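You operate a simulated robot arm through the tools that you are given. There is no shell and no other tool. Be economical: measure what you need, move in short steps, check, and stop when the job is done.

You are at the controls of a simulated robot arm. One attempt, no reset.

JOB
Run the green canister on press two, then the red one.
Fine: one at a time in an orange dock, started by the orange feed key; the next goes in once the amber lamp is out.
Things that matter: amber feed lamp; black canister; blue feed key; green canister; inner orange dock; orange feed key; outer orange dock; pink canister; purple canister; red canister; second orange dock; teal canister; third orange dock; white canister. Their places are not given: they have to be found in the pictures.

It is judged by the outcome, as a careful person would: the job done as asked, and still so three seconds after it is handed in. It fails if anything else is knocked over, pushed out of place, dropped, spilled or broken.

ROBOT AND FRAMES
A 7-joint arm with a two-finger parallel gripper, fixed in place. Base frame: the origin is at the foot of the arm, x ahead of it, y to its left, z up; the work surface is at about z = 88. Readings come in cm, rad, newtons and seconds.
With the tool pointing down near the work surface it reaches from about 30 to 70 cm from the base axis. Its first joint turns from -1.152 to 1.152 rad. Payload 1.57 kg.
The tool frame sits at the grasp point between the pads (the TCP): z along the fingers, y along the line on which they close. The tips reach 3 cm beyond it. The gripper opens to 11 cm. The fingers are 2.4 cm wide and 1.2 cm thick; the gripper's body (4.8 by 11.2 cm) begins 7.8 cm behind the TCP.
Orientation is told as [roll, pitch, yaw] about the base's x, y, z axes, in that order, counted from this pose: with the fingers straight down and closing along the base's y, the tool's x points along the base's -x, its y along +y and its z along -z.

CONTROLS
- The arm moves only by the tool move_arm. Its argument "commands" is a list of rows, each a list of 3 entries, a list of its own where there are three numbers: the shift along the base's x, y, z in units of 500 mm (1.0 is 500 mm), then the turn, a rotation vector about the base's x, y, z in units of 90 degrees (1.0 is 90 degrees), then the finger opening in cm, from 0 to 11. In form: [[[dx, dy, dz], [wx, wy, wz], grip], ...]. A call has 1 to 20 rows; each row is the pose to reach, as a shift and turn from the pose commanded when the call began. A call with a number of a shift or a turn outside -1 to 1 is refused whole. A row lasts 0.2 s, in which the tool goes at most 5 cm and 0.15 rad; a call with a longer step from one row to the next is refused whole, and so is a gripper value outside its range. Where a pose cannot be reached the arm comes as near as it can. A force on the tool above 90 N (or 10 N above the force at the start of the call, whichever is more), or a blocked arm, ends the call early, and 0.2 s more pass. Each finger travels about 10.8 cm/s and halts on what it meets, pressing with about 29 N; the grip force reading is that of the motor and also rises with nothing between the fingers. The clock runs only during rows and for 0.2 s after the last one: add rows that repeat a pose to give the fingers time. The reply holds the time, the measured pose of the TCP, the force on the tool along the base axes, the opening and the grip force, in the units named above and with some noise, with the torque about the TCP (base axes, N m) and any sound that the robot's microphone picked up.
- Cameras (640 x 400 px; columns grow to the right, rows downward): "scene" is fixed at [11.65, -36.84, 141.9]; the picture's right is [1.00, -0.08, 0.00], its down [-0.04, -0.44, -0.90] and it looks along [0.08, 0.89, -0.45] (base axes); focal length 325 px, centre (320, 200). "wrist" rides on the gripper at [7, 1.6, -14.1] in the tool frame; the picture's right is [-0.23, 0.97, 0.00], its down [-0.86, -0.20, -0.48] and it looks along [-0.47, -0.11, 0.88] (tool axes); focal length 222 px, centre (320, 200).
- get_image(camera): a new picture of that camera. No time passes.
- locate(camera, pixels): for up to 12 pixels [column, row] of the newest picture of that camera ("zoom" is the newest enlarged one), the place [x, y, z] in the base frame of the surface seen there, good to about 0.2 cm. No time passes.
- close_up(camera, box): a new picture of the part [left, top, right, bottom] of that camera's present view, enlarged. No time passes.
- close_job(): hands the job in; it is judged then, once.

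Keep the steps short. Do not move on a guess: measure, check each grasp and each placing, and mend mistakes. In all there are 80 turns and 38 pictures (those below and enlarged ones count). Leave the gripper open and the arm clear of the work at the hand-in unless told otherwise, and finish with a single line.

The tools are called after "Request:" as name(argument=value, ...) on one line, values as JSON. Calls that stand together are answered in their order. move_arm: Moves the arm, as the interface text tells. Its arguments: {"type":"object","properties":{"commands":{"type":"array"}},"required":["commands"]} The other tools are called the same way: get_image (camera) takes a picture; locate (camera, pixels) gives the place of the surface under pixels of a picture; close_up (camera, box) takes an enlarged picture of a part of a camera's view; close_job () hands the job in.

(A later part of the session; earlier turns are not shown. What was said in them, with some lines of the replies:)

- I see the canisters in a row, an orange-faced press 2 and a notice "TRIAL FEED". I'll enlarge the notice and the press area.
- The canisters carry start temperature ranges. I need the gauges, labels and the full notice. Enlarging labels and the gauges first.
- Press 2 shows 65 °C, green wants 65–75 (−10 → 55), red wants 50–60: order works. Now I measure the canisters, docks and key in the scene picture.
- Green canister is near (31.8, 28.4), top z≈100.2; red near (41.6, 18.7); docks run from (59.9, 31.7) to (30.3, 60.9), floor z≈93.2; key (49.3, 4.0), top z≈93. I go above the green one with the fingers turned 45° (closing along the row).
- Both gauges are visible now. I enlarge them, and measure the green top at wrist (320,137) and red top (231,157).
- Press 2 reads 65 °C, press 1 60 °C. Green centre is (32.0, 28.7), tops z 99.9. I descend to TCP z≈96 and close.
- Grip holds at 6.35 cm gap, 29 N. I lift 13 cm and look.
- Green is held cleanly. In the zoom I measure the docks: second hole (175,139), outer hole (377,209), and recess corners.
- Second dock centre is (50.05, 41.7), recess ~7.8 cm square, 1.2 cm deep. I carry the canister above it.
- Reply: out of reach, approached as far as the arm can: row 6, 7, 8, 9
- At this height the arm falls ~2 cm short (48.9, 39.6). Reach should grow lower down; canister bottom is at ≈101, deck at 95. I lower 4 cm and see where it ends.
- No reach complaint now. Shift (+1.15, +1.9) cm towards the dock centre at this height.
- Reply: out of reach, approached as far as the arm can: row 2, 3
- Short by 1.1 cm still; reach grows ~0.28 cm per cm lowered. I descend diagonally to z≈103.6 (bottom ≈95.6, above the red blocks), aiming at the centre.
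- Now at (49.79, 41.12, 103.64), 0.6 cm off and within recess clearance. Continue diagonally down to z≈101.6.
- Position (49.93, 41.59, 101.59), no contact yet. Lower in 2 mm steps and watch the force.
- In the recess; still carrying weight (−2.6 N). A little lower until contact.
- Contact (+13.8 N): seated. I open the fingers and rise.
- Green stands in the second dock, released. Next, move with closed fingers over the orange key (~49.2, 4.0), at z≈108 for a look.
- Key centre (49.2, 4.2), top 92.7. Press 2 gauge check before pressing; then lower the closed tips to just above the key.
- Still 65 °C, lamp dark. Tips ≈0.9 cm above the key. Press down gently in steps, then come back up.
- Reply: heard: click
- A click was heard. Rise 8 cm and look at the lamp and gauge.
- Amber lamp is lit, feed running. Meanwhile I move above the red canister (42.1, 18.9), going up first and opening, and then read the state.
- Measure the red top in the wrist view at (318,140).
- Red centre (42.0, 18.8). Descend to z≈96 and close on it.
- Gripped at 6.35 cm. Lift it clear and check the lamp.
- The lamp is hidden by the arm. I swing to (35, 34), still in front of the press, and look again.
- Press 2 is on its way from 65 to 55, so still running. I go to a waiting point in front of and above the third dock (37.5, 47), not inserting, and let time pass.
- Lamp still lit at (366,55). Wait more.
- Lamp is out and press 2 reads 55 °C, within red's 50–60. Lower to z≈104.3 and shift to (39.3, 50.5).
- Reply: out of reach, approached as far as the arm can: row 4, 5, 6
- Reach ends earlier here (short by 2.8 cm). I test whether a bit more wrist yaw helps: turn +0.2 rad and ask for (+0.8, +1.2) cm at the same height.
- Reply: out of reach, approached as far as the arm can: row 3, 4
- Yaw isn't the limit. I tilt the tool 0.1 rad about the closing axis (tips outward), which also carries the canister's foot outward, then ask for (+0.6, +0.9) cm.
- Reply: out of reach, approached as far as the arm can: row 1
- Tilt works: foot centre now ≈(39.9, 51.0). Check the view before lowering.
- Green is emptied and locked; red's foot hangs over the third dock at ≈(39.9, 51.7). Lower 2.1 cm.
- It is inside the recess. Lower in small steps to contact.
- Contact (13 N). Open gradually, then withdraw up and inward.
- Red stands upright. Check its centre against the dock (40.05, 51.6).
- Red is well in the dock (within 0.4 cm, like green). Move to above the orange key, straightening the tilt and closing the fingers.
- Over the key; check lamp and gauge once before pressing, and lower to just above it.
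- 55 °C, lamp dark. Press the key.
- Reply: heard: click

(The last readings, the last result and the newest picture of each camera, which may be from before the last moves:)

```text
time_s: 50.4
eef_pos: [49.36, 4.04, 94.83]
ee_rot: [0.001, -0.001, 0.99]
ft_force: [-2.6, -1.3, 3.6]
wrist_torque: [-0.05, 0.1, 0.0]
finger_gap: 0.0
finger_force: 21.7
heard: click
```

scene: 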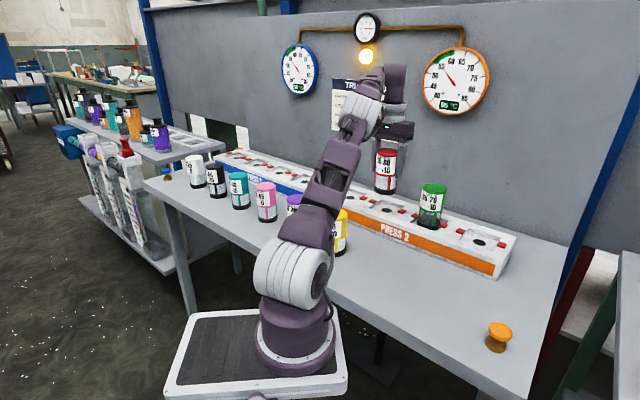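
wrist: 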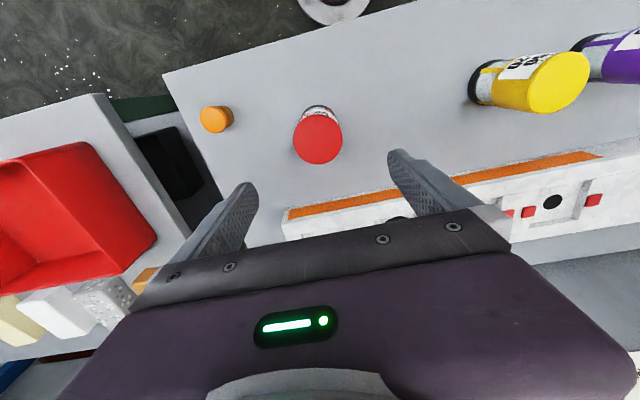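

Click heard. Rise clear to z≈111 with the fingers opening, and wait while it runs.

Request:
move_arm(commands=[[[0, 0, 0.06], [0, 0, 0], 0], [[0, 0, 0.14], [0, 0, 0], 0], [[0, 0, 0.22], [0, 0, 0], 3], [[0, 0, 0.3], [0, 0, 0], 6], [[0, 0, 0.32], [0, 0, 0], 9], [[0, 0, 0.32], [0, 0, 0], 11], [[0, 0, 0.32], [0, 0, 0], 11], [[0, 0, 0.32], [0, 0, 0], 11], [[0, 0, 0.32], [0, 0, 0], 11]])

Request:
get_image(camera="scene")

```text
time_s: 52.4
eef_pos: [49.35, 4.23, 110.88]
ee_rot: [0.001, 0.0, 0.989]
ft_force: [-0.6, -0.4, -0.1]
wrist_torque: [0.01, -0.01, 0.0]
finger_gap: 11.01
finger_force: 0.1
```

```text
3 pictures are left
```

scene: 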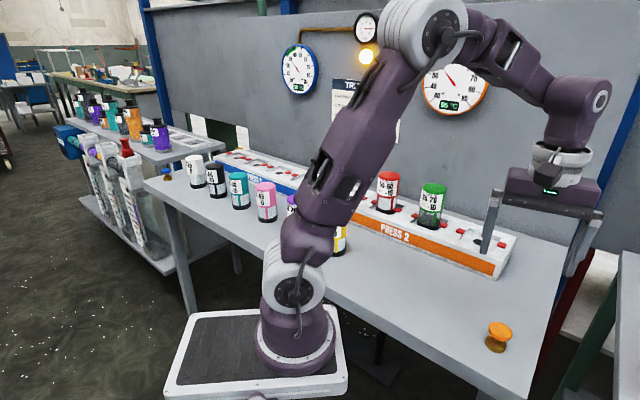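

The lamp is lit, red's feed is running. The first took about 16 s or less; wait it out (four calls' worth of time).

Request:
move_arm(commands=[[[0, 0, 0], [0, 0, 0], 11], [[0, 0, 0], [0, 0, 0], 11], [[0, 0, 0], [0, 0, 0], 11], [[0, 0, 0], [0, 0, 0], 11], [[0, 0, 0], [0, 0, 0], 11], [[0, 0, 0], [0, 0, 0], 11], [[0, 0, 0], [0, 0, 0], 11], [[0, 0, 0], [0, 0, 0], 11], [[0, 0, 0], [0, 0, 0], 11], [[0, 0, 0], [0, 0, 0], 11], [[0, 0, 0], [0, 0, 0], 11], [[0, 0, 0], [0, 0, 0], 11], [[0, 0, 0], [0, 0, 0], 11], [[0, 0, 0], [0, 0, 0], 11], [[0, 0, 0], [0, 0, 0], 11], [[0, 0, 0], [0, 0, 0], 11], [[0, 0, 0], [0, 0, 0], 11], [[0, 0, 0], [0, 0, 0], 11], [[0, 0, 0], [0, 0, 0], 11], [[0, 0, 0], [0, 0, 0], 11]])

Request:
move_arm(commands=[[[0, 0, 0], [0, 0, 0], 11], [[0, 0, 0], [0, 0, 0], 11], [[0, 0, 0], [0, 0, 0], 11], [[0, 0, 0], [0, 0, 0], 11], [[0, 0, 0], [0, 0, 0], 11], [[0, 0, 0], [0, 0, 0], 11], [[0, 0, 0], [0, 0, 0], 11], [[0, 0, 0], [0, 0, 0], 11], [[0, 0, 0], [0, 0, 0], 11], [[0, 0, 0], [0, 0, 0], 11], [[0, 0, 0], [0, 0, 0], 11], [[0, 0, 0], [0, 0, 0], 11], [[0, 0, 0], [0, 0, 0], 11], [[0, 0, 0], [0, 0, 0], 11], [[0, 0, 0], [0, 0, 0], 11], [[0, 0, 0], [0, 0, 0], 11], [[0, 0, 0], [0, 0, 0], 11], [[0, 0, 0], [0, 0, 0], 11], [[0, 0, 0], [0, 0, 0], 11], [[0, 0, 0], [0, 0, 0], 11]])

Request:
move_arm(commands=[[[0, 0, 0], [0, 0, 0], 11], [[0, 0, 0], [0, 0, 0], 11], [[0, 0, 0], [0, 0, 0], 11], [[0, 0, 0], [0, 0, 0], 11], [[0, 0, 0], [0, 0, 0], 11], [[0, 0, 0], [0, 0, 0], 11], [[0, 0, 0], [0, 0, 0], 11], [[0, 0, 0], [0, 0, 0], 11], [[0, 0, 0], [0, 0, 0], 11], [[0, 0, 0], [0, 0, 0], 11], [[0, 0, 0], [0, 0, 0], 11], [[0, 0, 0], [0, 0, 0], 11], [[0, 0, 0], [0, 0, 0], 11], [[0, 0, 0], [0, 0, 0], 11], [[0, 0, 0], [0, 0, 0], 11], [[0, 0, 0], [0, 0, 0], 11], [[0, 0, 0], [0, 0, 0], 11], [[0, 0, 0], [0, 0, 0], 11], [[0, 0, 0], [0, 0, 0], 11], [[0, 0, 0], [0, 0, 0], 11]])

Request:
move_arm(commands=[[[0, 0, 0], [0, 0, 0], 11], [[0, 0, 0], [0, 0, 0], 11], [[0, 0, 0], [0, 0, 0], 11], [[0, 0, 0], [0, 0, 0], 11], [[0, 0, 0], [0, 0, 0], 11], [[0, 0, 0], [0, 0, 0], 11], [[0, 0, 0], [0, 0, 0], 11], [[0, 0, 0], [0, 0, 0], 11], [[0, 0, 0], [0, 0, 0], 11], [[0, 0, 0], [0, 0, 0], 11], [[0, 0, 0], [0, 0, 0], 11], [[0, 0, 0], [0, 0, 0], 11], [[0, 0, 0], [0, 0, 0], 11], [[0, 0, 0], [0, 0, 0], 11], [[0, 0, 0], [0, 0, 0], 11], [[0, 0, 0], [0, 0, 0], 11], [[0, 0, 0], [0, 0, 0], 11], [[0, 0, 0], [0, 0, 0], 11], [[0, 0, 0], [0, 0, 0], 11], [[0, 0, 0], [0, 0, 0], 11]])

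Request:
close_up(camera="scene", box=[270, 0, 520, 240])

```text
time_s: 56.6
eef_pos: [49.28, 4.18, 111.01]
ee_rot: [0.0, 0.0, 0.991]
ft_force: [0.3, 1.1, 0.2]
wrist_torque: [0.03, -0.02, 0.0]
finger_gap: 11.0
finger_force: 0.1
```

```text
time_s: 60.8
eef_pos: [49.51, 4.2, 110.94]
ee_rot: [0.0, 0.001, 0.991]
ft_force: [0.1, 1.0, -0.7]
wrist_torque: [-0.01, 0.01, -0.01]
finger_gap: 11.01
finger_force: 0.0
```

```text
time_s: 65.0
eef_pos: [49.31, 4.31, 110.97]
ee_rot: [-0.001, 0.0, 0.99]
ft_force: [-1.2, 0.4, 0.8]
wrist_torque: [0.01, 0.05, 0.01]
finger_gap: 10.99
finger_force: 0.1
```

```text
time_s: 69.2
eef_pos: [49.39, 4.19, 110.95]
ee_rot: [0.001, -0.002, 0.989]
ft_force: [-0.6, 1.0, 0.4]
wrist_torque: [0.01, 0.0, -0.02]
finger_gap: 10.98
finger_force: 0.0
```

```text
1.67 times, centred on (395, 120) of scene
```

zoom: 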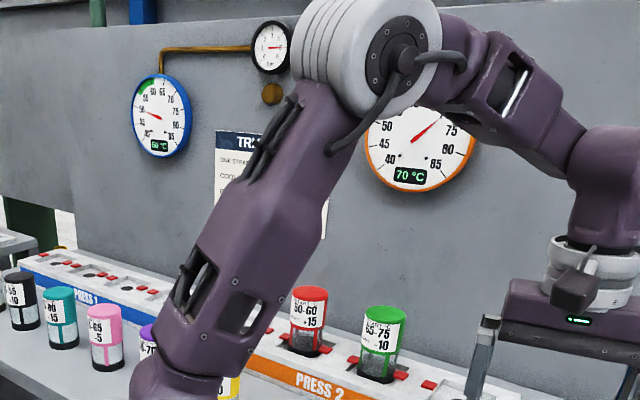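

The lamp is out, press 2 reads 70 °C (55 + 15), and both canisters are empty and locked in. The gripper is open and clear, so I hand in.

Request:
close_job()

```text
The job is handed in.
```

Green, then red, were each run on press two and the amber lamp is out; press two now reads 70 °C and press one about 50 °C, both outside the gauges' green band marked for the next shift's start.
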